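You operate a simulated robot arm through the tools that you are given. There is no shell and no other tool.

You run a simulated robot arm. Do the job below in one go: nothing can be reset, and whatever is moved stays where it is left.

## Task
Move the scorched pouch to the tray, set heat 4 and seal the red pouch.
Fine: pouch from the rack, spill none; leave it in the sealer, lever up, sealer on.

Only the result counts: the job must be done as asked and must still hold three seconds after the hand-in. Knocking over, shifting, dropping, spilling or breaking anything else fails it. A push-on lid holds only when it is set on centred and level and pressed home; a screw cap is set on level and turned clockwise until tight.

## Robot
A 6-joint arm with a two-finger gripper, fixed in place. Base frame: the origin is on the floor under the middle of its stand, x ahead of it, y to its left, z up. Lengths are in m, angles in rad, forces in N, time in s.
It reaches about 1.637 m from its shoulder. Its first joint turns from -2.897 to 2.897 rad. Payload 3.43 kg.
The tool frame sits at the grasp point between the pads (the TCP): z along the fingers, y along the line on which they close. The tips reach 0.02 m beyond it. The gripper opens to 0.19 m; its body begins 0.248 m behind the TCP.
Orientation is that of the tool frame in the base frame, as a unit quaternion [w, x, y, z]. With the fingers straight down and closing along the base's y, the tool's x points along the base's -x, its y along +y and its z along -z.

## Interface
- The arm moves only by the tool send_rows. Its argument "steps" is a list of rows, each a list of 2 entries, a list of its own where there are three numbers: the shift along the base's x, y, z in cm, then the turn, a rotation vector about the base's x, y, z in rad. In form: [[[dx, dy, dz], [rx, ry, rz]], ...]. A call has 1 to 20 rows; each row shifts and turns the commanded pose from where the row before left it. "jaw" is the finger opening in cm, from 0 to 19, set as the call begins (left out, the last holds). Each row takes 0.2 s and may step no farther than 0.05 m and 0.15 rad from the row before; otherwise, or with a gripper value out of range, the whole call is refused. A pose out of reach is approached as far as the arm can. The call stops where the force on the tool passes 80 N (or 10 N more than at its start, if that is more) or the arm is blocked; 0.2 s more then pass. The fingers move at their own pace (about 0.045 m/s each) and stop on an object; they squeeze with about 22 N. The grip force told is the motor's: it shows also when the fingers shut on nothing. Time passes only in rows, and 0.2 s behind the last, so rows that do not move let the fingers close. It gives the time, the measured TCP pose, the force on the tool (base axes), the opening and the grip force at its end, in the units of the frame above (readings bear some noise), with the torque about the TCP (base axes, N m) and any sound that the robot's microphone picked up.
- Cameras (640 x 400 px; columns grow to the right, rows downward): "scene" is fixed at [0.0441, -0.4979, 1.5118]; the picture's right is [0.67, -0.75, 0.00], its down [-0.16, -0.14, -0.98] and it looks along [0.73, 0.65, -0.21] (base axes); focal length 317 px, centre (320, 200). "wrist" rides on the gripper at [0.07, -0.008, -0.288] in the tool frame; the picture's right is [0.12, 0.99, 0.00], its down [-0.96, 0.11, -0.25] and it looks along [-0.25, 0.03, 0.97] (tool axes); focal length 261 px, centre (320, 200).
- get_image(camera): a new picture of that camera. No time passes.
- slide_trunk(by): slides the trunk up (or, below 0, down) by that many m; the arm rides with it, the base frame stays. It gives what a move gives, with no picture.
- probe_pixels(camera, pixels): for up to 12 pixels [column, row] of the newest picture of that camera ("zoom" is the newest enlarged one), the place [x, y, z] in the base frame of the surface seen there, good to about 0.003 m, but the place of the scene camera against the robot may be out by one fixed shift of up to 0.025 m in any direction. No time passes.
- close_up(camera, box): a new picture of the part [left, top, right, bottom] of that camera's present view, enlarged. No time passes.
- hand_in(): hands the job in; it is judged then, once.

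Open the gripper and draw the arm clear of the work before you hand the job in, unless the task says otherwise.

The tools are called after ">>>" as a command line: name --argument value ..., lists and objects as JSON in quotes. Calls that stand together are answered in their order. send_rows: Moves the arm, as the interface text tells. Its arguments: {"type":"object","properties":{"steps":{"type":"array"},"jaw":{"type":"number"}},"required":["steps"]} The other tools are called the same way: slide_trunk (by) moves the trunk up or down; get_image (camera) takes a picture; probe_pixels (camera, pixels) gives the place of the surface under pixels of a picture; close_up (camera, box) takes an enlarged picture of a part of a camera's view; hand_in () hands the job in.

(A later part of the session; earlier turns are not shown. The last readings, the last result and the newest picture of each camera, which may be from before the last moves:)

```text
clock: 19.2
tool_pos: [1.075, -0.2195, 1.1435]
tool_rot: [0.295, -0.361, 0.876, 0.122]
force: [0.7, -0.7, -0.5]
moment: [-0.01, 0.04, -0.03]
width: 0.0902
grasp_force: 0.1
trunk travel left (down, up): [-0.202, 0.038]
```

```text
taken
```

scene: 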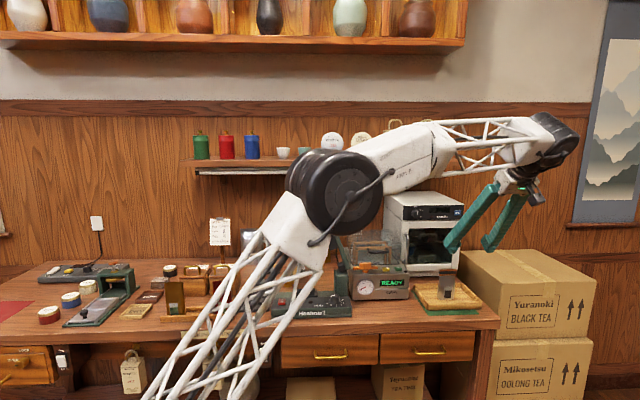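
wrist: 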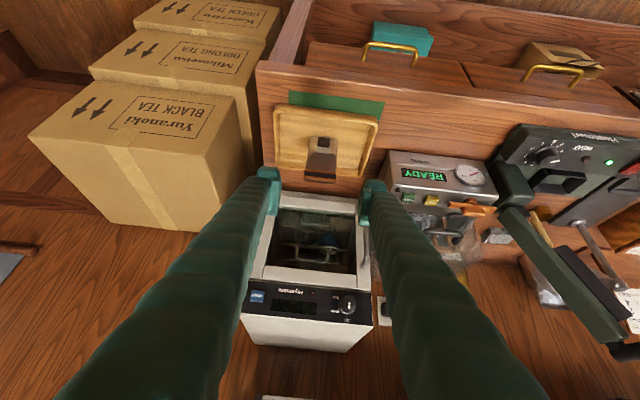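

The scorched pouch stands in the tray (scene (446,290)). Next I travel back to the front of the dial for a close look.

>>> send_rows --steps '[[[-3.31, 2.815, 0], [0, 0, 0]], [[-3.31, 2.815, 0], [0, 0, 0]], [[-3.31, 2.815, 0], [0, 0, 0]], [[-3.31, 2.815, 0], [0, 0, 0]], [[-3.31, 2.815, 0], [0, 0, 0]], [[-3.31, 2.815, 0], [0, 0, 0]], [[-3.31, 2.815, 0], [0, 0, 0]], [[-3.31, 2.815, 0], [0, 0, 0]], [[-3.31, 2.815, 0], [0, 0, 0]], [[-3.31, 2.815, 0], [0, 0, 0]], [[0, 0, 0], [0, 0, 0]]]'

>>> get_image --camera "wrist"

>>> close_up --camera "scene" --box '[410, 250, 480, 320]'

```text
clock: 21.6
tool_pos: [0.7432, 0.0598, 1.1412]
tool_rot: [0.295, -0.363, 0.875, 0.123]
force: [-0.2, 0.6, 0.1]
moment: [-0.03, -0.01, -0.06]
width: 0.0898
grasp_force: 0.0
trunk travel left (down, up): [-0.202, 0.038]
```

```text
taken
```

wrist: 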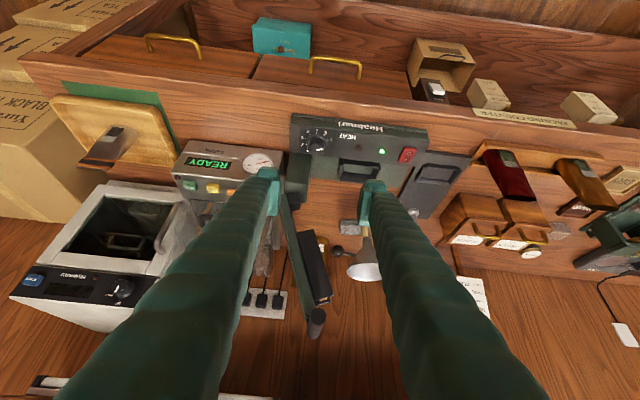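

```text
5.71 times, centred on (445, 285) of scene
```

zoom: 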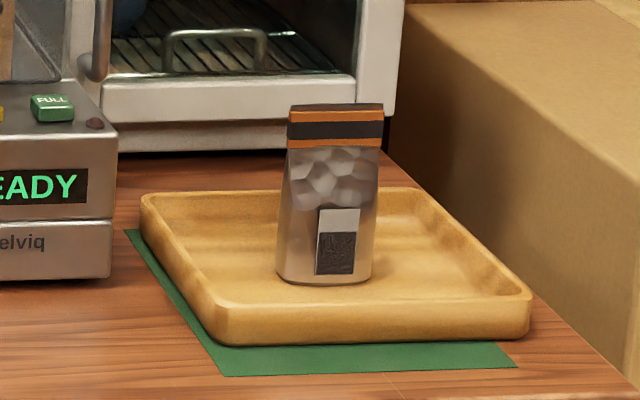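

Pouch in tray stands firmly. I zoom on the dial (318,140) and the lever (310,260) and probe.

>>> close_up --camera "wrist" --box '[270, 220, 345, 345]'

>>> probe_pixels --camera "wrist" --pixels '[[316, 315], [322, 330], [312, 260], [328, 295], [302, 235], [295, 290], [315, 338], [305, 325], [290, 190], [326, 318], [303, 265], [320, 300]]'

>>> close_up --camera "wrist" --box '[285, 110, 365, 160]'

>>> probe_pixels --camera "zoom" --pixels '[[262, 245], [240, 260], [282, 262], [265, 272], [262, 215], [225, 230], [305, 235], [295, 305], [262, 300], [240, 145], [200, 160], [320, 200]]'

```text
3.20 times, centred on (308, 282) of wrist
```

zoom: 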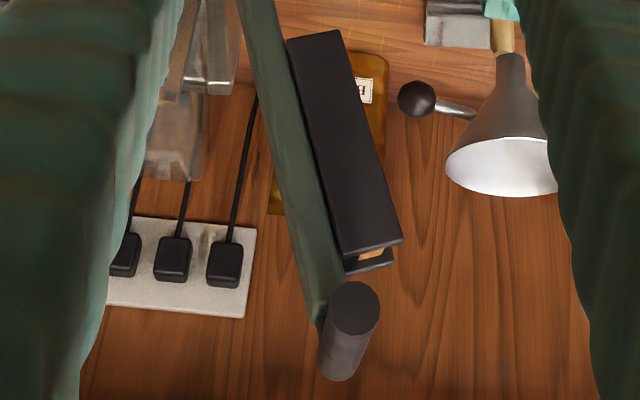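

```text
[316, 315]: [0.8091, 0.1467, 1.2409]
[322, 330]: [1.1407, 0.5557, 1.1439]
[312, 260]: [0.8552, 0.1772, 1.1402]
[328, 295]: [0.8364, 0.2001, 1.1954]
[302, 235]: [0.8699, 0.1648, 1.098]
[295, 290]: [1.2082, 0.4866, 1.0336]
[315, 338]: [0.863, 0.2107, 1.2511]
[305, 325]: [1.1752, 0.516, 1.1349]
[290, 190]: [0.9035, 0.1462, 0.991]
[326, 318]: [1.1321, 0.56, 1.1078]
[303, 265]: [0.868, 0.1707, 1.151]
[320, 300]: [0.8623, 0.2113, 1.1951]
```

```text
8.00 times, centred on (325, 135) of wrist
```

zoom: 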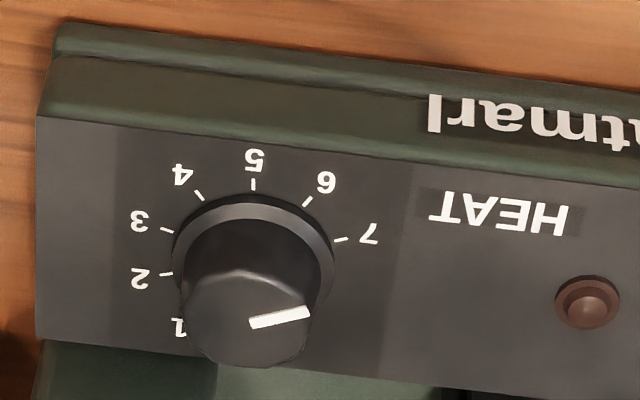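

```text
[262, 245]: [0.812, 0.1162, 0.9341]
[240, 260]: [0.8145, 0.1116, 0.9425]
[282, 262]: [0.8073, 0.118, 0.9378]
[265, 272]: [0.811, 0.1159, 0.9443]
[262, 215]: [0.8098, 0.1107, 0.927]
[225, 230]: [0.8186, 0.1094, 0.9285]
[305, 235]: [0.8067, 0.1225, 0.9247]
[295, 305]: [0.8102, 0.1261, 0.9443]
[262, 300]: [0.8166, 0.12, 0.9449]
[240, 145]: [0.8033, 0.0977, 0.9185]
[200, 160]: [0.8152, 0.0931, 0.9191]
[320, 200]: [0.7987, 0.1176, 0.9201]
```

Dial: knob centre ≈(0.824,0.122), top z≈0.945, pointer at 7, and 4 lies three ticks counter-clockwise (~115° about +z). Because the post sits right behind the knob, I'll use three ~40° grips with the gripper azimuth going from −40° to 0°; first I rotate −40° and take a pre-approach pose with a 5.5 cm jaw.

>>> send_rows --steps '[[[-0.352, 1.012, -1.54], [0, 0, -0.1396]], [[-0.352, 1.012, -1.54], [0, 0, -0.1396]], [[-0.352, 1.012, -1.54], [0, 0, -0.1396]], [[-0.352, 1.012, -1.54], [0, 0, -0.1396]], [[-0.352, 1.012, -1.54], [0, 0, -0.1396]], [[0, 0, 0], [0, 0, 0]]]' --jaw 5.5

>>> get_image --camera "wrist"

>>> close_up --camera "scene" --box '[270, 180, 370, 330]'

```text
clock: 23.0
tool_pos: [0.7266, 0.112, 1.0677]
tool_rot: [0.319, -0.041, 0.947, 0.014]
force: [0.5, 1.0, -0.1]
moment: [0.01, 0.02, 0.02]
width: 0.0549
grasp_force: 0.1
trunk travel left (down, up): [-0.202, 0.038]
```

```text
taken
```

wrist: 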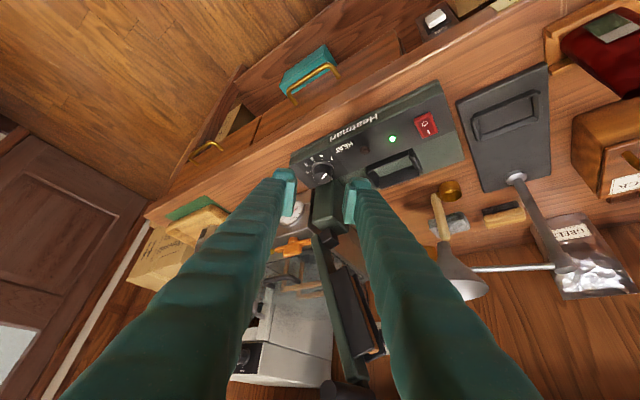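

```text
2.67 times, centred on (320, 255) of scene
```

zoom: 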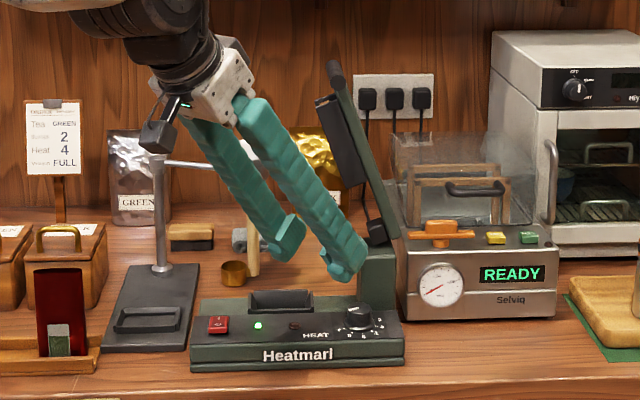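

The knob is now between the fingertips around (320,172). I zoom in to verify its centre and the post's clearance.

>>> close_up --camera "wrist" --box '[270, 130, 390, 230]'

>>> probe_pixels --camera "zoom" --pixels '[[280, 225], [255, 225], [270, 245], [300, 215], [285, 200], [262, 205], [310, 235], [290, 250], [285, 300], [360, 310], [320, 260], [115, 230]]'

```text
4.00 times, centred on (330, 180) of wrist
```

zoom: 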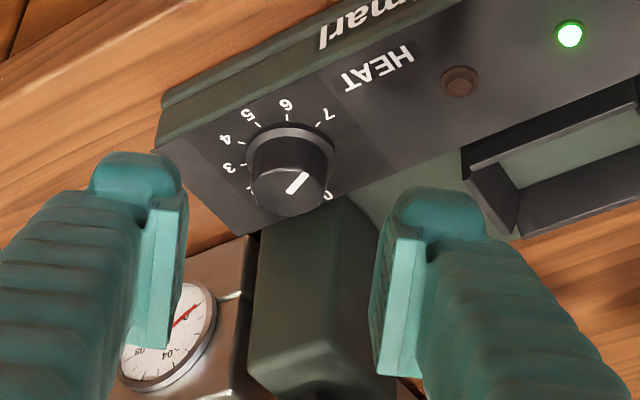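

```text
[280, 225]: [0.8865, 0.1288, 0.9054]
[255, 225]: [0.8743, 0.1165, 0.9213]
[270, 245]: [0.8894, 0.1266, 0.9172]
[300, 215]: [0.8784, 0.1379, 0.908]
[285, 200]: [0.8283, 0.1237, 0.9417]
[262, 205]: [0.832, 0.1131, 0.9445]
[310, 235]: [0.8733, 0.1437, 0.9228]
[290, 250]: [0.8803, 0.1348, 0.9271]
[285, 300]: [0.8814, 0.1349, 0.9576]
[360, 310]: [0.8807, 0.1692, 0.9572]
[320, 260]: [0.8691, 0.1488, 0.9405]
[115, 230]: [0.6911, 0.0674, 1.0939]
```

Post front face is at V≈0.719, leaving enough room behind the knob. I go down to the knob along the tool axis in two stages (TCP z≈0.952).

>>> send_rows --steps '[[[2.3, 0.21, -2.9], [0, 0, 0]], [[2.3, 0.21, -2.9], [0, 0, 0]], [[2.3, 0.21, -2.9], [0, 0, 0]], [[0, 0, 0], [0, 0, 0]]]'

>>> close_up --camera "wrist" --box '[250, 110, 410, 230]'

>>> close_up --camera "scene" --box '[290, 240, 370, 320]'

```text
clock: 24.0
tool_pos: [0.7937, 0.1168, 0.9804]
tool_rot: [0.32, -0.041, 0.946, 0.014]
force: [0.0, 0.4, 0.7]
moment: [-0.02, 0.0, 0.01]
width: 0.0551
grasp_force: 0.1
trunk travel left (down, up): [-0.202, 0.038]
```

```text
3.33 times, centred on (330, 170) of wrist
```

zoom: 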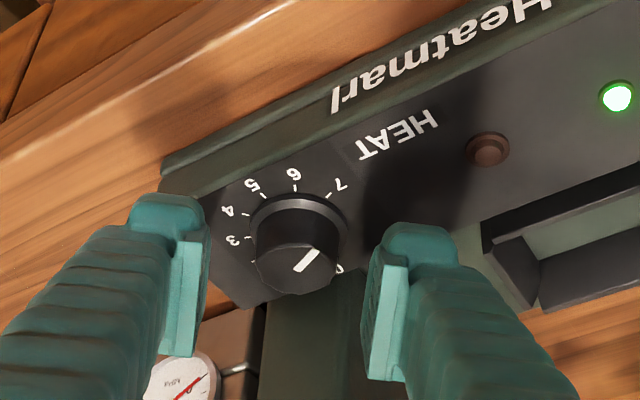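

```text
5.00 times, centred on (330, 280) of scene
```

zoom: 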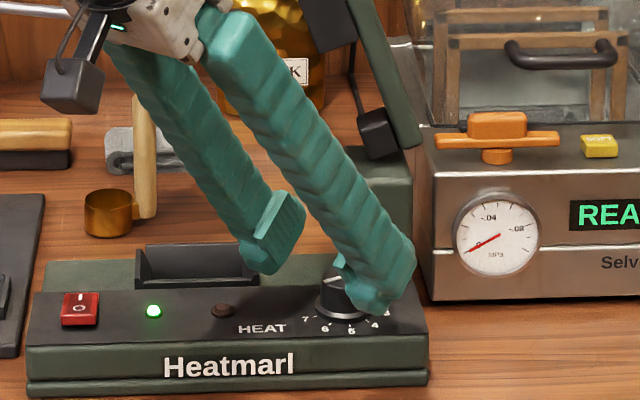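

The knob is centred between the pads. Final approach row, then close the fingers on the knob.

>>> send_rows --steps '[[[1.2, 0.1, -1.4], [0, 0, 0]], [[1.1, 0.11, -1.35], [0, 0, 0]], [[0, 0, 0], [0, 0, 0]]]'

>>> close_up --camera "wrist" --box '[250, 110, 410, 230]'

>>> close_up --camera "scene" --box '[290, 240, 370, 320]'

```text
clock: 24.8
tool_pos: [0.8176, 0.1196, 0.9534]
tool_rot: [0.319, -0.042, 0.947, 0.015]
force: [0.6, 0.6, -0.9]
moment: [-0.02, -0.02, -0.02]
width: 0.0548
grasp_force: 0.0
trunk travel left (down, up): [-0.202, 0.038]
```

```text
3.33 times, centred on (330, 170) of wrist
```

zoom: 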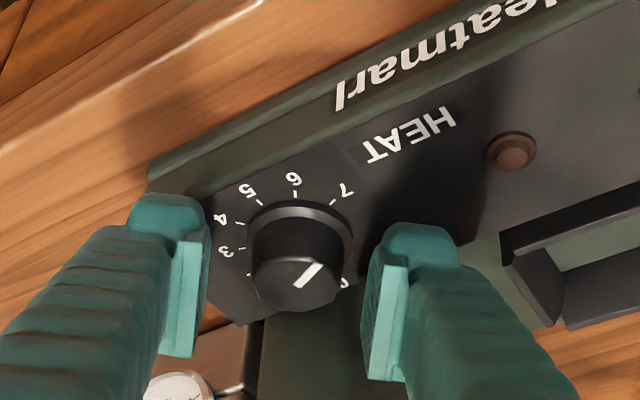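

```text
5.00 times, centred on (330, 280) of scene
```

zoom: 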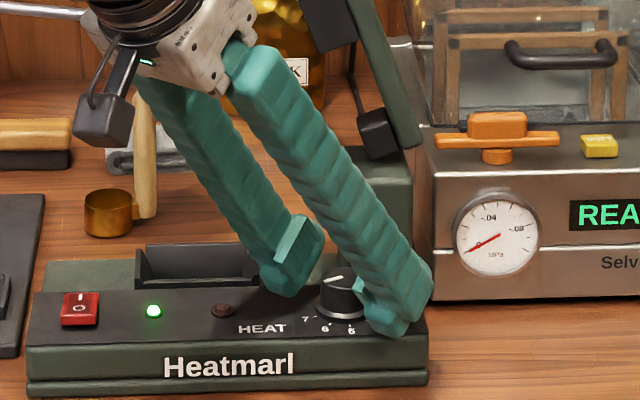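

The TCP projects to about (285,288) in the zoom while the knob top's centre is near (297,283), so I shift 4 mm toward +y and then close.

>>> send_rows --steps '[[[0, 0.4, 0], [0, 0, 0]], [[0, 0, 0], [0, 0, 0]]]'

>>> send_rows --steps '[[[0, 0, 0], [0, 0, 0]], [[0, 0, 0], [0, 0, 0]], [[0, 0, 0], [0, 0, 0]], [[0, 0, 0], [0, 0, 0]]]' --jaw 2

>>> close_up --camera "wrist" --box '[250, 110, 410, 230]'

>>> close_up --camera "scene" --box '[290, 240, 370, 320]'

```text
clock: 25.4
tool_pos: [0.816, 0.1249, 0.9539]
tool_rot: [0.319, -0.041, 0.947, 0.014]
force: [0.9, 0.2, -0.3]
moment: [-0.01, 0.03, -0.01]
width: 0.0549
grasp_force: 0.1
trunk travel left (down, up): [-0.202, 0.038]
```

```text
clock: 26.4
tool_pos: [0.817, 0.1231, 0.9521]
tool_rot: [0.319, -0.041, 0.947, 0.013]
force: [6.5, -22.9, -0.7]
moment: [-0.18, -0.11, -0.13]
width: 0.0287
grasp_force: 44.7
trunk travel left (down, up): [-0.202, 0.038]
```

```text
3.33 times, centred on (330, 170) of wrist
```

zoom: 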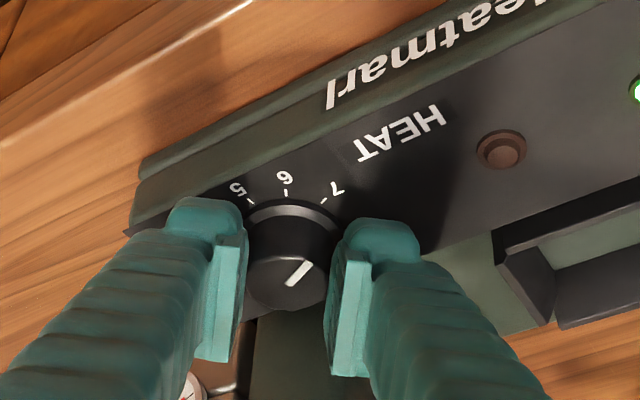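

```text
5.00 times, centred on (330, 280) of scene
```

zoom: 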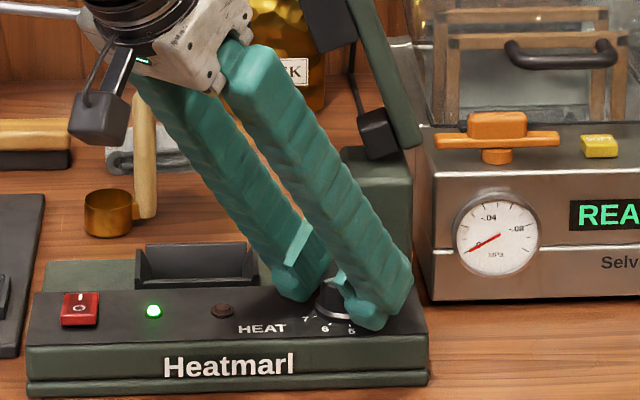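

Only the −y finger presses (force −23 N in y), so I shift the hand back −y in small steps to centre on the knob.

>>> send_rows --steps '[[[0, -0.15, 0], [0, 0, 0]], [[0, 0, 0], [0, 0, 0]]]'

>>> send_rows --steps '[[[0, -0.1, 0], [0, 0, 0]], [[0, 0, 0], [0, 0, 0]]]'

>>> close_up --camera "wrist" --box '[250, 110, 410, 230]'

```text
clock: 27.0
tool_pos: [0.8169, 0.1221, 0.9534]
tool_rot: [0.318, -0.042, 0.947, 0.014]
force: [-3.4, -18.3, 1.6]
moment: [-0.16, 0.19, -0.11]
width: 0.0285
grasp_force: 44.9
trunk travel left (down, up): [-0.202, 0.038]
```

```text
clock: 27.6
tool_pos: [0.8165, 0.1229, 0.954]
tool_rot: [0.32, -0.041, 0.947, 0.015]
force: [-3.8, -9.8, 1.1]
moment: [-0.12, 0.1, -0.05]
width: 0.0286
grasp_force: 44.7
trunk travel left (down, up): [-0.202, 0.038]
```

```text
3.33 times, centred on (330, 170) of wrist
```

zoom: 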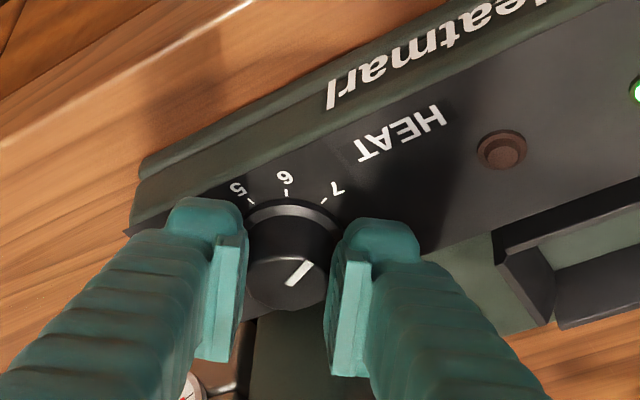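

Force is dropping toward balance; one more 1 mm shift, then I turn the first 25° counter-clockwise and check the pointer.

>>> send_rows --steps '[[[0, -0.1, 0], [0, 0, 0]], [[0, 0, 0], [0, 0, 0]]]'

>>> send_rows --steps '[[[0.02, -0.03, 0], [0, 0, 0.12]], [[0.02, -0.03, 0], [0, 0, 0.12]], [[0.02, -0.03, 0], [0, 0, 0.12]], [[0, 0, 0], [0, 0, 0]]]'

>>> close_up --camera "wrist" --box '[250, 110, 410, 230]'

```text
clock: 28.2
tool_pos: [0.8153, 0.1225, 0.9536]
tool_rot: [0.319, -0.041, 0.947, 0.014]
force: [-8.8, 10.9, 3.7]
moment: [0.1, 0.16, 0.05]
width: 0.0285
grasp_force: 44.7
trunk travel left (down, up): [-0.202, 0.038]
```

```text
clock: 29.2
tool_pos: [0.8181, 0.1207, 0.9538]
tool_rot: [0.312, -0.21, 0.924, 0.071]
force: [-16.1, 7.7, 23.9]
moment: [0.3, 0.26, 0.11]
width: 0.0284
grasp_force: 45.1
trunk travel left (down, up): [-0.202, 0.038]
```

```text
3.33 times, centred on (330, 170) of wrist
```

zoom: 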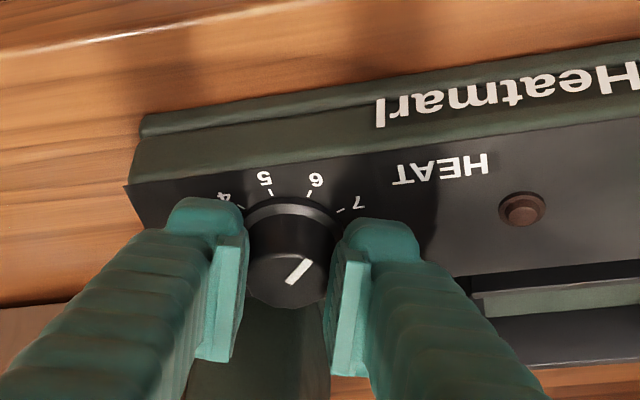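

The knob turns with the hand (ticks moved relative to the pointer). z force rose to 24 N, so I lift 1 mm and continue turning another ~37°.

>>> send_rows --steps '[[[0.05, 0, 0.1], [0, 0, 0]], [[0.02, -0.03, 0], [0, 0, 0.13]], [[0.02, -0.03, 0], [0, 0, 0.13]], [[0, 0, 0], [0, 0, 0]]]'

>>> close_up --camera "wrist" --box '[250, 110, 410, 230]'

```text
clock: 30.2
tool_pos: [0.8186, 0.1194, 0.9543]
tool_rot: [0.3, -0.329, 0.889, 0.111]
force: [-21.4, -0.3, 22.4]
moment: [0.23, 0.11, 0.05]
width: 0.028
grasp_force: 45.4
trunk travel left (down, up): [-0.202, 0.038]
```

```text
3.33 times, centred on (330, 170) of wrist
```

zoom: 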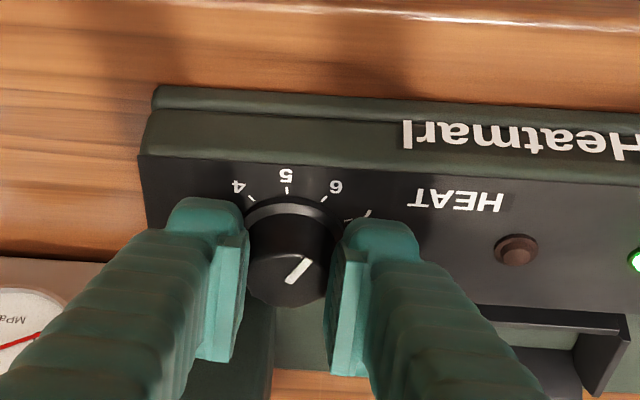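

The pads squeezing the tapered knob explain the axial push; it's still well under limits and the knob follows. I continue ~22° more in this grip.

>>> send_rows --steps '[[[0.02, -0.03, 0], [0, 0, 0.13]], [[0.02, -0.03, 0], [0, 0, 0.13]], [[0.02, -0.03, 0], [0, 0, 0.13]], [[0, 0, 0], [0, 0, 0]]]'

>>> close_up --camera "wrist" --box '[250, 110, 410, 230]'

>>> close_up --camera "scene" --box '[290, 240, 370, 320]'

```text
clock: 31.2
tool_pos: [0.8195, 0.117, 0.9551]
tool_rot: [0.273, -0.495, 0.808, 0.167]
force: [1.3, -22.0, 16.9]
moment: [-0.3, -0.21, -0.1]
width: 0.0279
grasp_force: 45.0
trunk travel left (down, up): [-0.202, 0.038]
```

```text
3.33 times, centred on (330, 170) of wrist
```

zoom: 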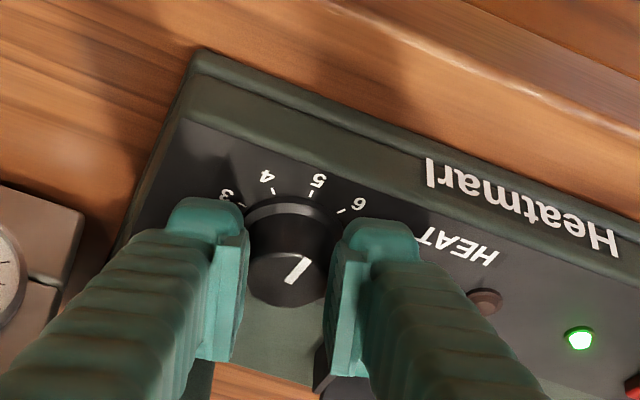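

```text
5.00 times, centred on (330, 280) of scene
```

zoom: 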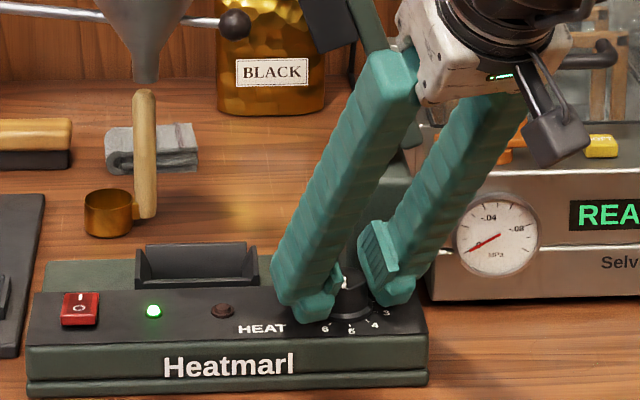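

Knob followed ~58°; the pointer now sits between 6 and 5. I open to 5.5 cm, check, then rotate back in place for a second grip.

>>> send_rows --steps '[[[0, 0, 0], [0, 0, 0]], [[0, 0, 0], [0, 0, 0]], [[0, 0, 0], [0, 0, 0]]]' --jaw 5.5

>>> close_up --camera "wrist" --box '[250, 110, 410, 230]'

```text
clock: 32.0
tool_pos: [0.8195, 0.1186, 0.9539]
tool_rot: [0.272, -0.495, 0.808, 0.167]
force: [0.1, -0.5, 0.3]
moment: [-0.03, 0.0, 0.0]
width: 0.0549
grasp_force: 0.1
trunk travel left (down, up): [-0.202, 0.038]
```

```text
3.33 times, centred on (330, 170) of wrist
```

zoom: 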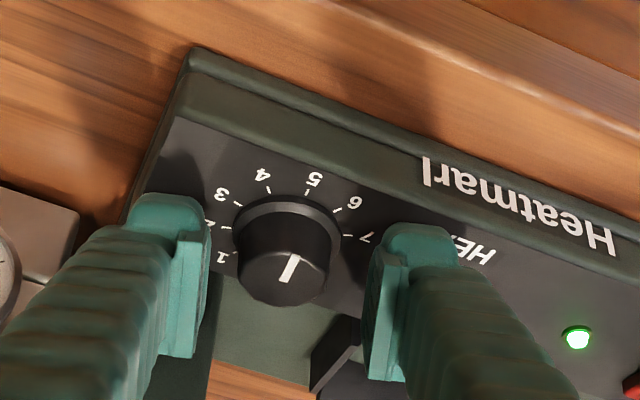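

On release the pointer snapped to about 5 (zoom pointer direction matches the 5 tick at (312,190)), so the dial has detents; one more step is needed. I rotate the open hand back −40° in place.

>>> send_rows --steps '[[[-0.02, 0.03, 0], [0, 0, -0.14]], [[-0.02, 0.03, 0], [0, 0, -0.14]], [[-0.02, 0.03, 0], [0, 0, -0.14]], [[-0.02, 0.03, 0], [0, 0, -0.14]], [[-0.02, 0.03, 0], [0, 0, -0.14]], [[0, 0, 0], [0, 0, 0]]]'

>>> close_up --camera "wrist" --box '[250, 110, 410, 230]'

```text
clock: 33.4
tool_pos: [0.8182, 0.1186, 0.953]
tool_rot: [0.313, -0.186, 0.929, 0.062]
force: [0.4, -0.4, -0.2]
moment: [-0.04, 0.02, 0.01]
width: 0.055
grasp_force: 0.1
trunk travel left (down, up): [-0.202, 0.038]
```

```text
3.33 times, centred on (330, 170) of wrist
```

zoom: 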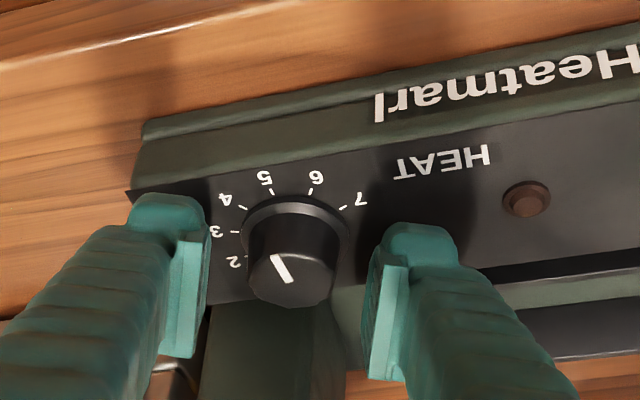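

Pointer stands near 5, hand at about −22°. I shift 2 mm to centre the knob, grip, and turn ~40° counter-clockwise.

>>> send_rows --steps '[[[-0.08, 0.18, 0], [0, 0, 0]], [[0, 0, 0], [0, 0, 0]]]'

>>> send_rows --steps '[[[0, 0, 0], [0, 0, 0]], [[0, 0, 0], [0, 0, 0]], [[0, 0, 0], [0, 0, 0]], [[0, 0, 0], [0, 0, 0]]]' --jaw 2

>>> send_rows --steps '[[[0.02, -0.03, 0], [0, 0, 0.14]], [[0.02, -0.03, 0], [0, 0, 0.14]], [[0.02, -0.03, 0], [0, 0, 0.14]], [[0, 0, 0], [0, 0, 0]]]'

>>> close_up --camera "wrist" --box '[250, 110, 410, 230]'

```text
clock: 34.0
tool_pos: [0.8182, 0.1224, 0.9527]
tool_rot: [0.313, -0.188, 0.929, 0.063]
force: [-0.1, -0.9, -0.2]
moment: [0.0, -0.02, -0.01]
width: 0.0549
grasp_force: 0.2
trunk travel left (down, up): [-0.202, 0.038]
```

```text
clock: 35.0
tool_pos: [0.8183, 0.1214, 0.9523]
tool_rot: [0.314, -0.187, 0.929, 0.063]
force: [3.0, -3.3, -0.6]
moment: [-0.05, -0.03, -0.04]
width: 0.0287
grasp_force: 45.1
trunk travel left (down, up): [-0.202, 0.038]
```

```text
clock: 36.0
tool_pos: [0.8187, 0.1193, 0.954]
tool_rot: [0.294, -0.376, 0.87, 0.126]
force: [8.8, -25.4, 12.6]
moment: [-0.14, -0.18, -0.15]
width: 0.0285
grasp_force: 45.0
trunk travel left (down, up): [-0.202, 0.038]
```

```text
3.33 times, centred on (330, 170) of wrist
```

zoom: 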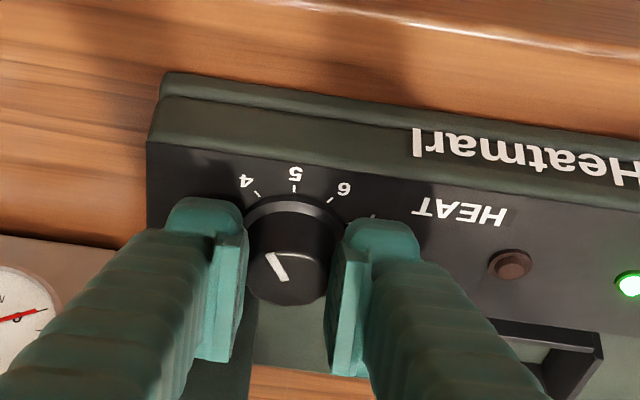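

Turned 24° so far; the 4 tick is at (256,193). I turn another ~14° and then release to let the detent settle.

>>> send_rows --steps '[[[0.02, -0.03, 0], [0, 0, 0.125]], [[0.02, -0.03, 0], [0, 0, 0.125]], [[0, 0, 0], [0, 0, 0]]]'

>>> send_rows --steps '[[[0, 0, 0], [0, 0, 0]], [[0, 0, 0], [0, 0, 0]], [[0, 0, 0], [0, 0, 0]]]' --jaw 5.5

>>> close_up --camera "wrist" --box '[250, 110, 410, 230]'

```text
clock: 36.8
tool_pos: [0.8209, 0.1192, 0.9545]
tool_rot: [0.276, -0.482, 0.816, 0.161]
force: [30.3, -37.3, 17.6]
moment: [-0.69, -0.42, -0.28]
width: 0.0284
grasp_force: 45.1
trunk travel left (down, up): [-0.202, 0.038]
```

```text
clock: 37.6
tool_pos: [0.8189, 0.1203, 0.9539]
tool_rot: [0.274, -0.482, 0.816, 0.163]
force: [-0.4, 0.2, 0.1]
moment: [-0.07, 0.02, 0.0]
width: 0.0548
grasp_force: 0.0
trunk travel left (down, up): [-0.202, 0.038]
```

```text
3.33 times, centred on (330, 170) of wrist
```

zoom: 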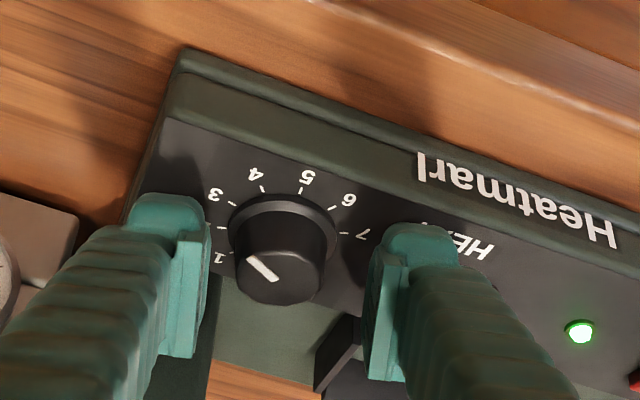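

The pointer now looks closer to 3 than 4. I withdraw along the tool axis for an unobstructed reading.

>>> send_rows --steps '[[[-1.1, -2.1, 3.2], [0, 0, 0]], [[-1.1, -2.1, 3.2], [0, 0, 0]], [[-1.1, -2.1, 3.2], [0, 0, -0.14]], [[0, 0, 0], [0, 0, -0.14]], [[0, 0, 0], [0, 0, 0]]]'

>>> get_image --camera "wrist"

>>> close_up --camera "scene" --box '[320, 270, 360, 310]'

```text
clock: 38.8
tool_pos: [0.7857, 0.0602, 1.0489]
tool_rot: [0.295, -0.364, 0.875, 0.122]
force: [-0.2, -0.4, -0.5]
moment: [-0.02, -0.03, -0.01]
width: 0.055
grasp_force: 0.1
trunk travel left (down, up): [-0.202, 0.038]
```

```text
taken
```

wrist: 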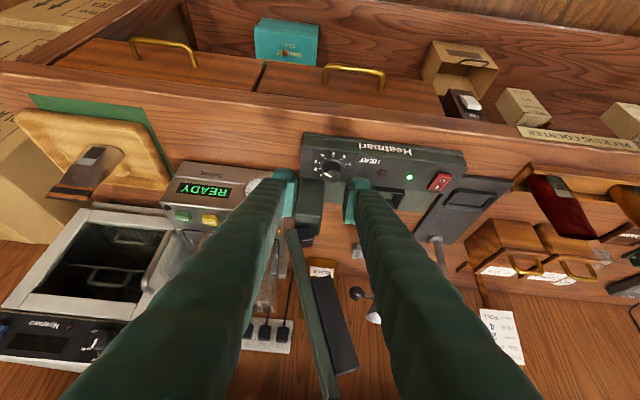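

```text
10.00 times, centred on (340, 290) of scene
```

zoom: 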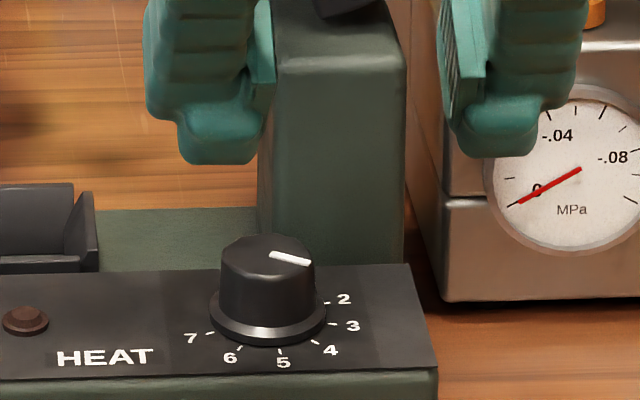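

Scene zoom shows the pointer at about 3 (pointing toward the 3 tick at (332,324)). I zoom with the wrist camera to measure precisely.

>>> close_up --camera "wrist" --box '[290, 145, 370, 195]'

>>> close_up --camera "scene" --box '[326, 278, 354, 300]'

```text
8.00 times, centred on (330, 170) of wrist
```

zoom: 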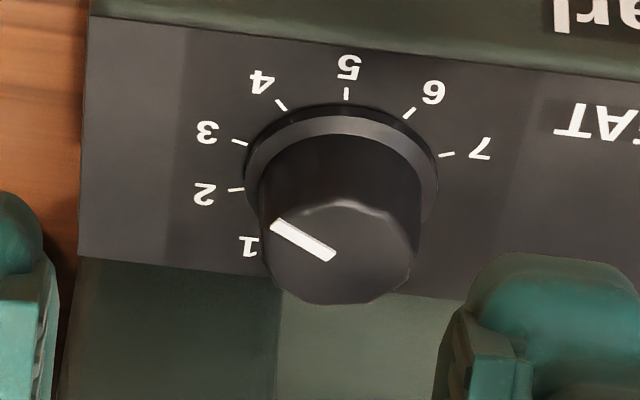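

```text
16.00 times, centred on (340, 289) of scene
```

zoom: 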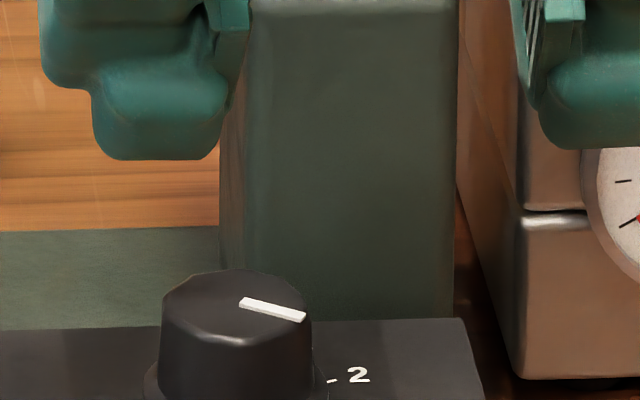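

The pointer measures about 146° on my dial scale where 4 is 126° and 3 is 162°, so no detents: I need to turn back ~20° clockwise. From the force balance the knob axis is at (0.825,0.1235); I re-approach with hand azimuth +10°.

>>> send_rows --steps '[[[0.18, 0.67, -0.82], [0, 0, 0.0873]], [[0.17, 0.67, -0.82], [0, 0, 0.0873]], [[1.157, 1.653, -2.653], [0, 0, 0]], [[1.157, 1.653, -2.653], [0, 0, 0]], [[1.157, 1.653, -2.653], [0, 0, 0]], [[0, 0, 0], [0, 0, 0]]]'

>>> close_up --camera "wrist" --box '[250, 110, 410, 230]'

```text
clock: 40.2
tool_pos: [0.8232, 0.1201, 0.9555]
tool_rot: [0.284, -0.438, 0.84, 0.148]
force: [0.2, 0.0, -0.1]
moment: [0.01, 0.0, -0.03]
width: 0.0546
grasp_force: 0.1
trunk travel left (down, up): [-0.202, 0.038]
```

```text
3.33 times, centred on (330, 170) of wrist
```

zoom: 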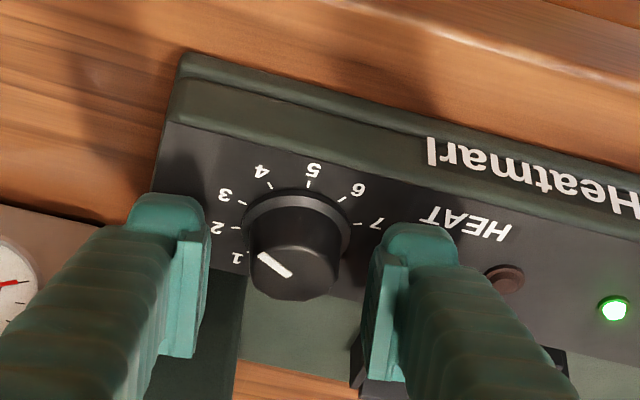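

Accounting for the camera's known ~3.5 mm sideways bias, the knob is centred. I close on the knob and read the forces.

>>> send_rows --steps '[[[0, 0, 0], [0, 0, 0]], [[0, 0, 0], [0, 0, 0]], [[0, 0, 0], [0, 0, 0]], [[0, 0, 0], [0, 0, 0]]]' --jaw 2

>>> close_up --camera "wrist" --box '[250, 110, 410, 230]'

```text
clock: 41.2
tool_pos: [0.822, 0.1217, 0.9549]
tool_rot: [0.282, -0.439, 0.84, 0.148]
force: [-12.9, 3.8, -1.5]
moment: [0.07, 0.23, 0.03]
width: 0.0294
grasp_force: 44.5
trunk travel left (down, up): [-0.202, 0.038]
```

```text
3.33 times, centred on (330, 170) of wrist
```

zoom: 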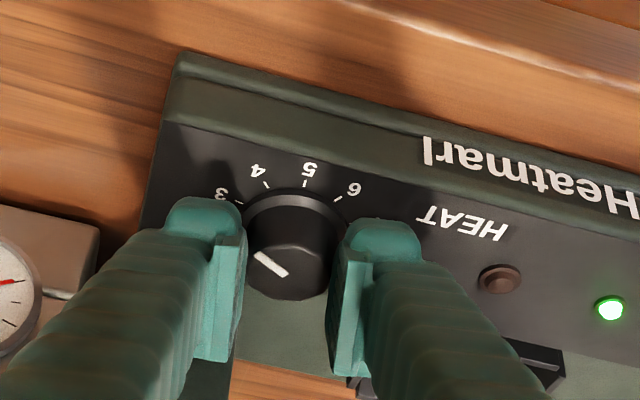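

I trim 1.5 mm sideways to balance, then turn 20° clockwise and inspect.

>>> send_rows --steps '[[[-0.12, 0.09, 0], [0, 0, 0]], [[0, 0, 0], [0, 0, -0.116]], [[0, 0, 0], [0, 0, -0.116]], [[0, 0, 0], [0, 0, -0.116]], [[0, 0, 0], [0, 0, 0]]]'

>>> close_up --camera "wrist" --box '[250, 110, 410, 230]'

```text
clock: 42.4
tool_pos: [0.821, 0.1223, 0.9556]
tool_rot: [0.304, -0.286, 0.903, 0.097]
force: [-34.6, 3.0, 9.9]
moment: [0.05, 0.66, 0.07]
width: 0.0291
grasp_force: 45.0
trunk travel left (down, up): [-0.202, 0.038]
```

```text
3.33 times, centred on (330, 170) of wrist
```

zoom: 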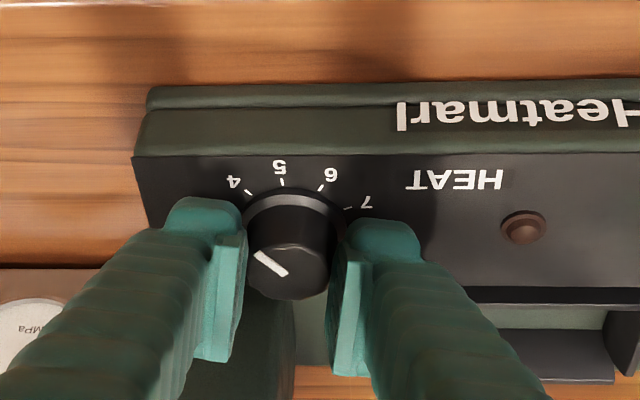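

The hand is strained (−35 N in x), so I relieve it by shifting about 3 mm before judging the pointer.

>>> send_rows --steps '[[[-0.16, 0.05, 0], [0, 0, 0]], [[-0.15, 0.045, 0], [0, 0, 0]], [[0, 0, 0], [0, 0, 0]]]'

>>> close_up --camera "wrist" --box '[250, 110, 410, 230]'

```text
clock: 43.2
tool_pos: [0.821, 0.1223, 0.9541]
tool_rot: [0.306, -0.285, 0.903, 0.095]
force: [-4.1, 4.4, 5.5]
moment: [0.12, -0.13, 0.01]
width: 0.0289
grasp_force: 45.1
trunk travel left (down, up): [-0.202, 0.038]
```

```text
3.33 times, centred on (330, 170) of wrist
```

zoom: 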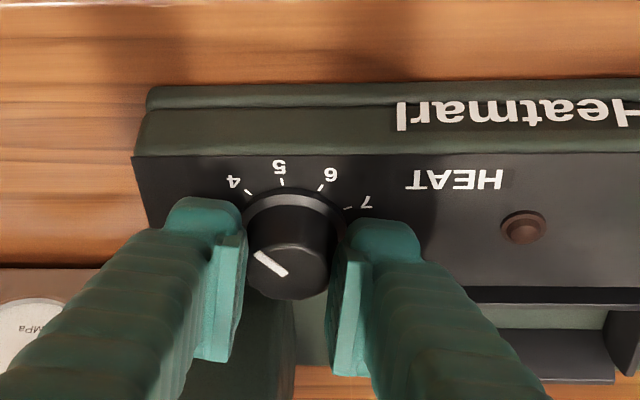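

Forces are near zero and the pointer is aimed at about 127° against 126° for the 4 tick. I open the fingers and withdraw to read it.

>>> send_rows --steps '[[[0, 0, 0], [0, 0, 0]], [[0, 0, 0], [0, 0, 0]], [[0, 0, 0], [0, 0, 0]]]' --jaw 5.5

>>> close_up --camera "wrist" --box '[250, 110, 410, 230]'

>>> send_rows --steps '[[[-1.65, -1.16, 2.65], [0, 0, 0]], [[-1.65, -1.16, 2.65], [0, 0, 0]], [[-1.65, -1.16, 2.65], [0, 0, 0.0873]], [[0, 0, 0], [0, 0, 0.0873]], [[0, 0, 0], [0, 0, 0]]]'

>>> get_image --camera "wrist"

>>> close_up --camera "scene" --box '[320, 270, 360, 310]'

```text
clock: 44.0
tool_pos: [0.8211, 0.1223, 0.9536]
tool_rot: [0.305, -0.286, 0.903, 0.097]
force: [0.4, 0.2, 0.4]
moment: [0.03, 0.02, -0.05]
width: 0.0549
grasp_force: 0.1
trunk travel left (down, up): [-0.202, 0.038]
```

```text
3.33 times, centred on (330, 170) of wrist
```

zoom: 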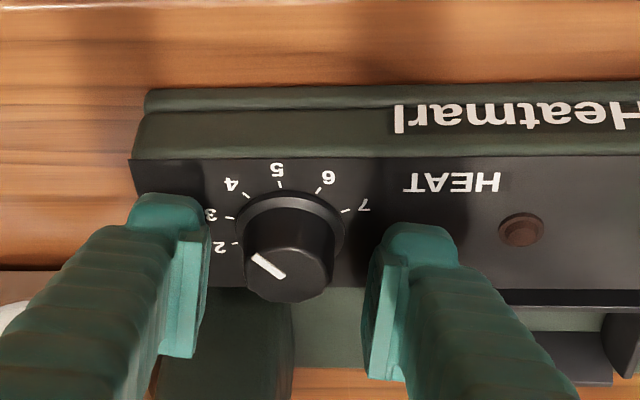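

```text
clock: 45.2
tool_pos: [0.7705, 0.088, 1.0318]
tool_rot: [0.296, -0.364, 0.875, 0.123]
force: [-0.7, 0.3, -0.4]
moment: [0.02, 0.0, 0.0]
width: 0.0551
grasp_force: 0.1
trunk travel left (down, up): [-0.202, 0.038]
```

```text
taken
```

wrist: 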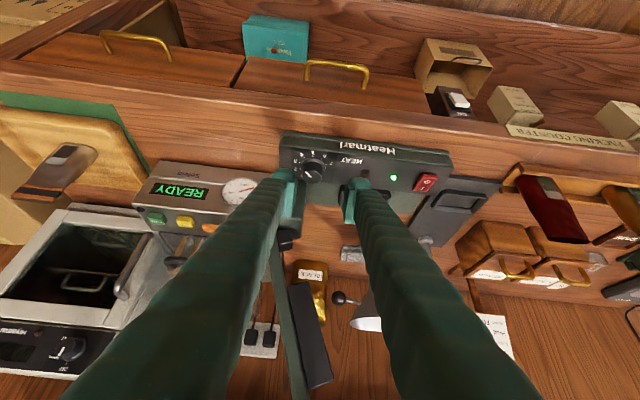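

```text
10.00 times, centred on (340, 290) of scene
```

zoom: 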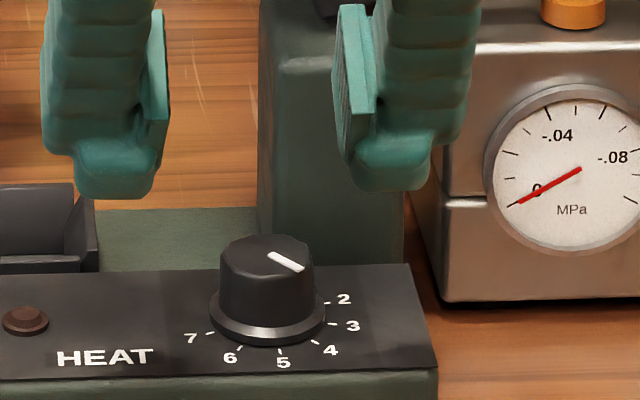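

The pointer now aims near the 4 tick. I zoom more finely in both cameras to measure the residual.

>>> close_up --camera "wrist" --box '[275, 145, 355, 195]'

>>> close_up --camera "scene" --box '[327, 285, 357, 304]'

```text
8.00 times, centred on (315, 170) of wrist
```

zoom: 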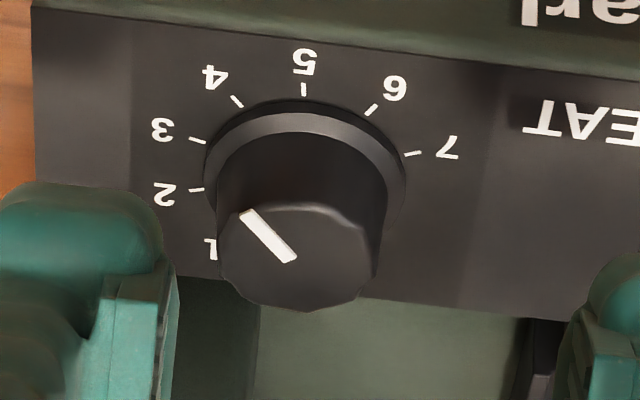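

```text
16.00 times, centred on (342, 294) of scene
```

zoom: 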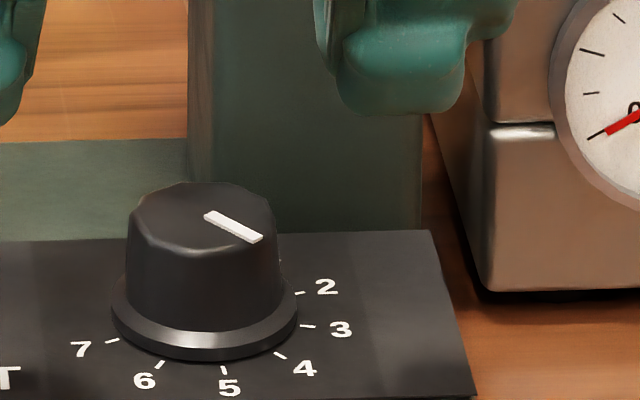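

Both cameras put the pointer within a few degrees of 4, so the dial is set. Next I move to the front of the rack to view the red pouch.

>>> send_rows --steps '[[[-1.5, -1.0, 2.0], [0, 0, 0]], [[-3.1, 2.11, 0.75], [0, 0, 0]], [[-3.1, 2.11, 0.75], [0, 0, 0]], [[-3.1, 2.11, 0.75], [0, 0, 0]], [[-3.1, 2.11, 0.75], [0, 0, 0]], [[-3.1, 2.11, 0.75], [0, 0, 0]], [[-3.1, 2.11, 0.75], [0, 0, 0]], [[-3.1, 2.11, 0.75], [0, 0, 0]], [[-3.1, 2.11, 0.75], [0, 0, 0]], [[-3.1, 2.11, 0.75], [0, 0, 0]], [[-3.1, 2.11, 0], [0, 0, 0]], [[0, 0, 0], [0, 0, 0]]]' --jaw 8.5

>>> get_image --camera "wrist"

>>> get_image --camera "scene"

```text
clock: 47.8
tool_pos: [0.4454, 0.2891, 1.1235]
tool_rot: [0.296, -0.363, 0.875, 0.123]
force: [-0.4, 0.0, 0.2]
moment: [-0.03, 0.01, 0.0]
width: 0.085
grasp_force: 0.1
trunk travel left (down, up): [-0.202, 0.038]
```

```text
taken
```

wrist: 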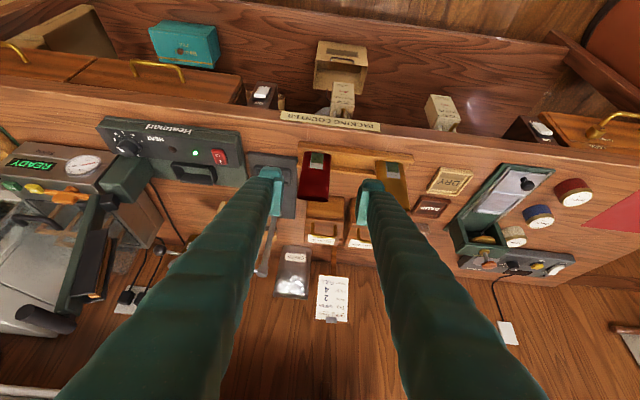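

```text
taken
```

scene: 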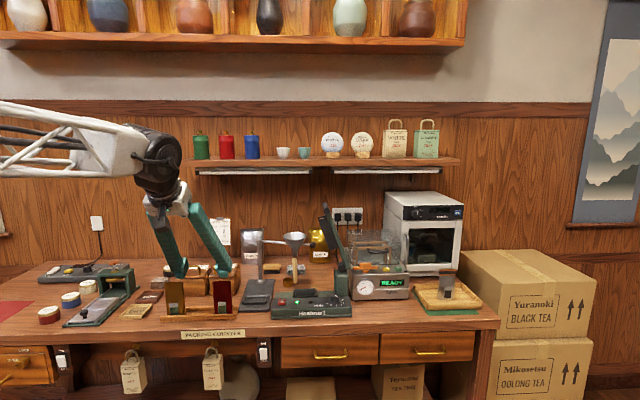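

The red pouch appears at (315,178) in the wrist picture, nearly between the fingers. I zoom and probe its mouth, sides, and surroundings.

>>> close_up --camera "wrist" --box '[260, 130, 420, 220]'

>>> probe_pixels --camera "zoom" --pixels '[[160, 270], [275, 272], [218, 272], [180, 170], [290, 170], [235, 230], [215, 285], [165, 240], [278, 240], [470, 200], [460, 160], [350, 180]]'

```text
4.00 times, centred on (340, 175) of wrist
```

zoom: 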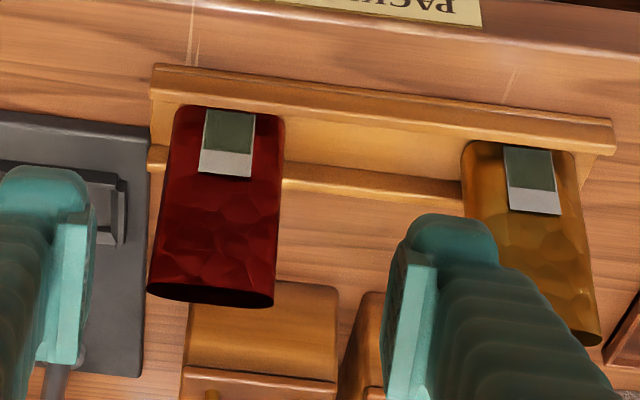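

```text
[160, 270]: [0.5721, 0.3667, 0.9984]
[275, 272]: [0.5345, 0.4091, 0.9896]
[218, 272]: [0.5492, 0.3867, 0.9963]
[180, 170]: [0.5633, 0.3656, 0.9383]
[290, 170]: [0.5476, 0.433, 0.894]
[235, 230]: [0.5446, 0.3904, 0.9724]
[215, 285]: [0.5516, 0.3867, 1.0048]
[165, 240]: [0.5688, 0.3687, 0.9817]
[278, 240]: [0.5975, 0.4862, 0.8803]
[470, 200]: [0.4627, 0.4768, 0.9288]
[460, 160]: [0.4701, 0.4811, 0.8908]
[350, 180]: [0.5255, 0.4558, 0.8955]
```

Red pouch: centre U≈0.117, V≈0.672 (x 0.557, y 0.392), top z≈1.007. I approach along the tool axis with an 8.5 cm jaw, stopping half-way to check.

>>> send_rows --steps '[[[2.6, 2.09, -1.23], [0, 0, 0]], [[2.6, 2.09, -1.23], [0, 0, 0]], [[1.5, 1.5, -2.785], [0, 0, 0]], [[1.5, 1.5, -2.785], [0, 0, 0]], [[0, 0, 0], [0, 0, 0]]]'

>>> close_up --camera "wrist" --box '[240, 110, 400, 230]'

>>> close_up --camera "scene" --box '[150, 230, 270, 325]'

```text
clock: 49.0
tool_pos: [0.5302, 0.3626, 1.0384]
tool_rot: [0.295, -0.364, 0.875, 0.123]
force: [0.3, -0.2, -0.1]
moment: [-0.04, 0.01, 0.02]
width: 0.0851
grasp_force: 0.1
trunk travel left (down, up): [-0.202, 0.038]
```

```text
3.33 times, centred on (320, 170) of wrist
```

zoom: 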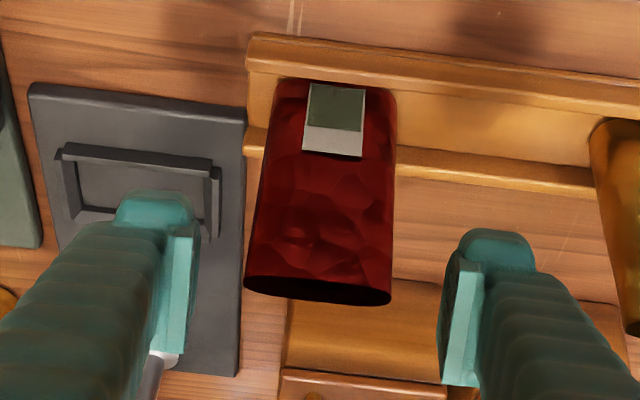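

```text
4.21 times, centred on (210, 278) of scene
```

zoom: 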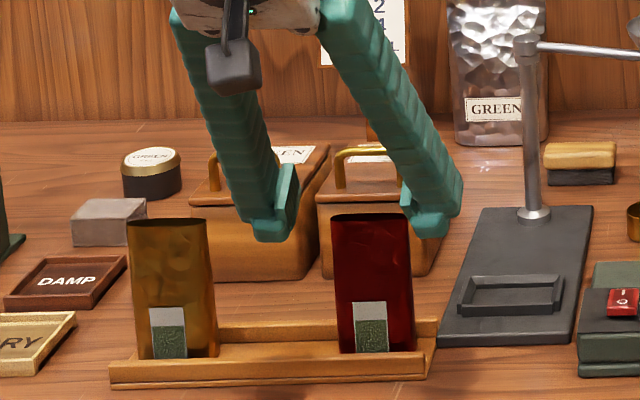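

The pouch is centred between the pads. I check the caddy behind (zoom (350,340)) for clearance before going in.

>>> close_up --camera "wrist" --box '[240, 110, 400, 230]'

>>> probe_pixels --camera "zoom" --pixels '[[350, 340], [350, 378], [350, 312], [420, 300], [320, 295], [320, 288], [250, 285], [388, 297], [270, 150], [392, 150], [320, 250], [420, 170]]'

```text
3.33 times, centred on (320, 170) of wrist
```

zoom: 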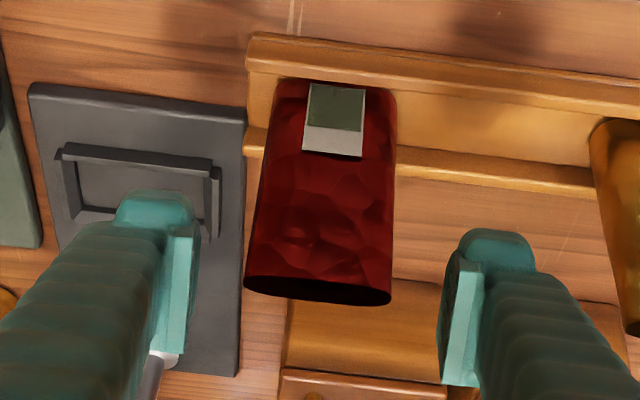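

```text
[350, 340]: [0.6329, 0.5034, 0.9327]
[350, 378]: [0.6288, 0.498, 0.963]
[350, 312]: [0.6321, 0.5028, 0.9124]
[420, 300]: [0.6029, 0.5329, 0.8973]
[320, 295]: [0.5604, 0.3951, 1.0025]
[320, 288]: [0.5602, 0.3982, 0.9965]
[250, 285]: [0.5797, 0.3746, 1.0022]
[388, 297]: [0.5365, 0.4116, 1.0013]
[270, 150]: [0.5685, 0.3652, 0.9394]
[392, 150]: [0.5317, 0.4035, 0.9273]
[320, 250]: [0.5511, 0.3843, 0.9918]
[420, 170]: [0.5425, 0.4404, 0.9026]
```

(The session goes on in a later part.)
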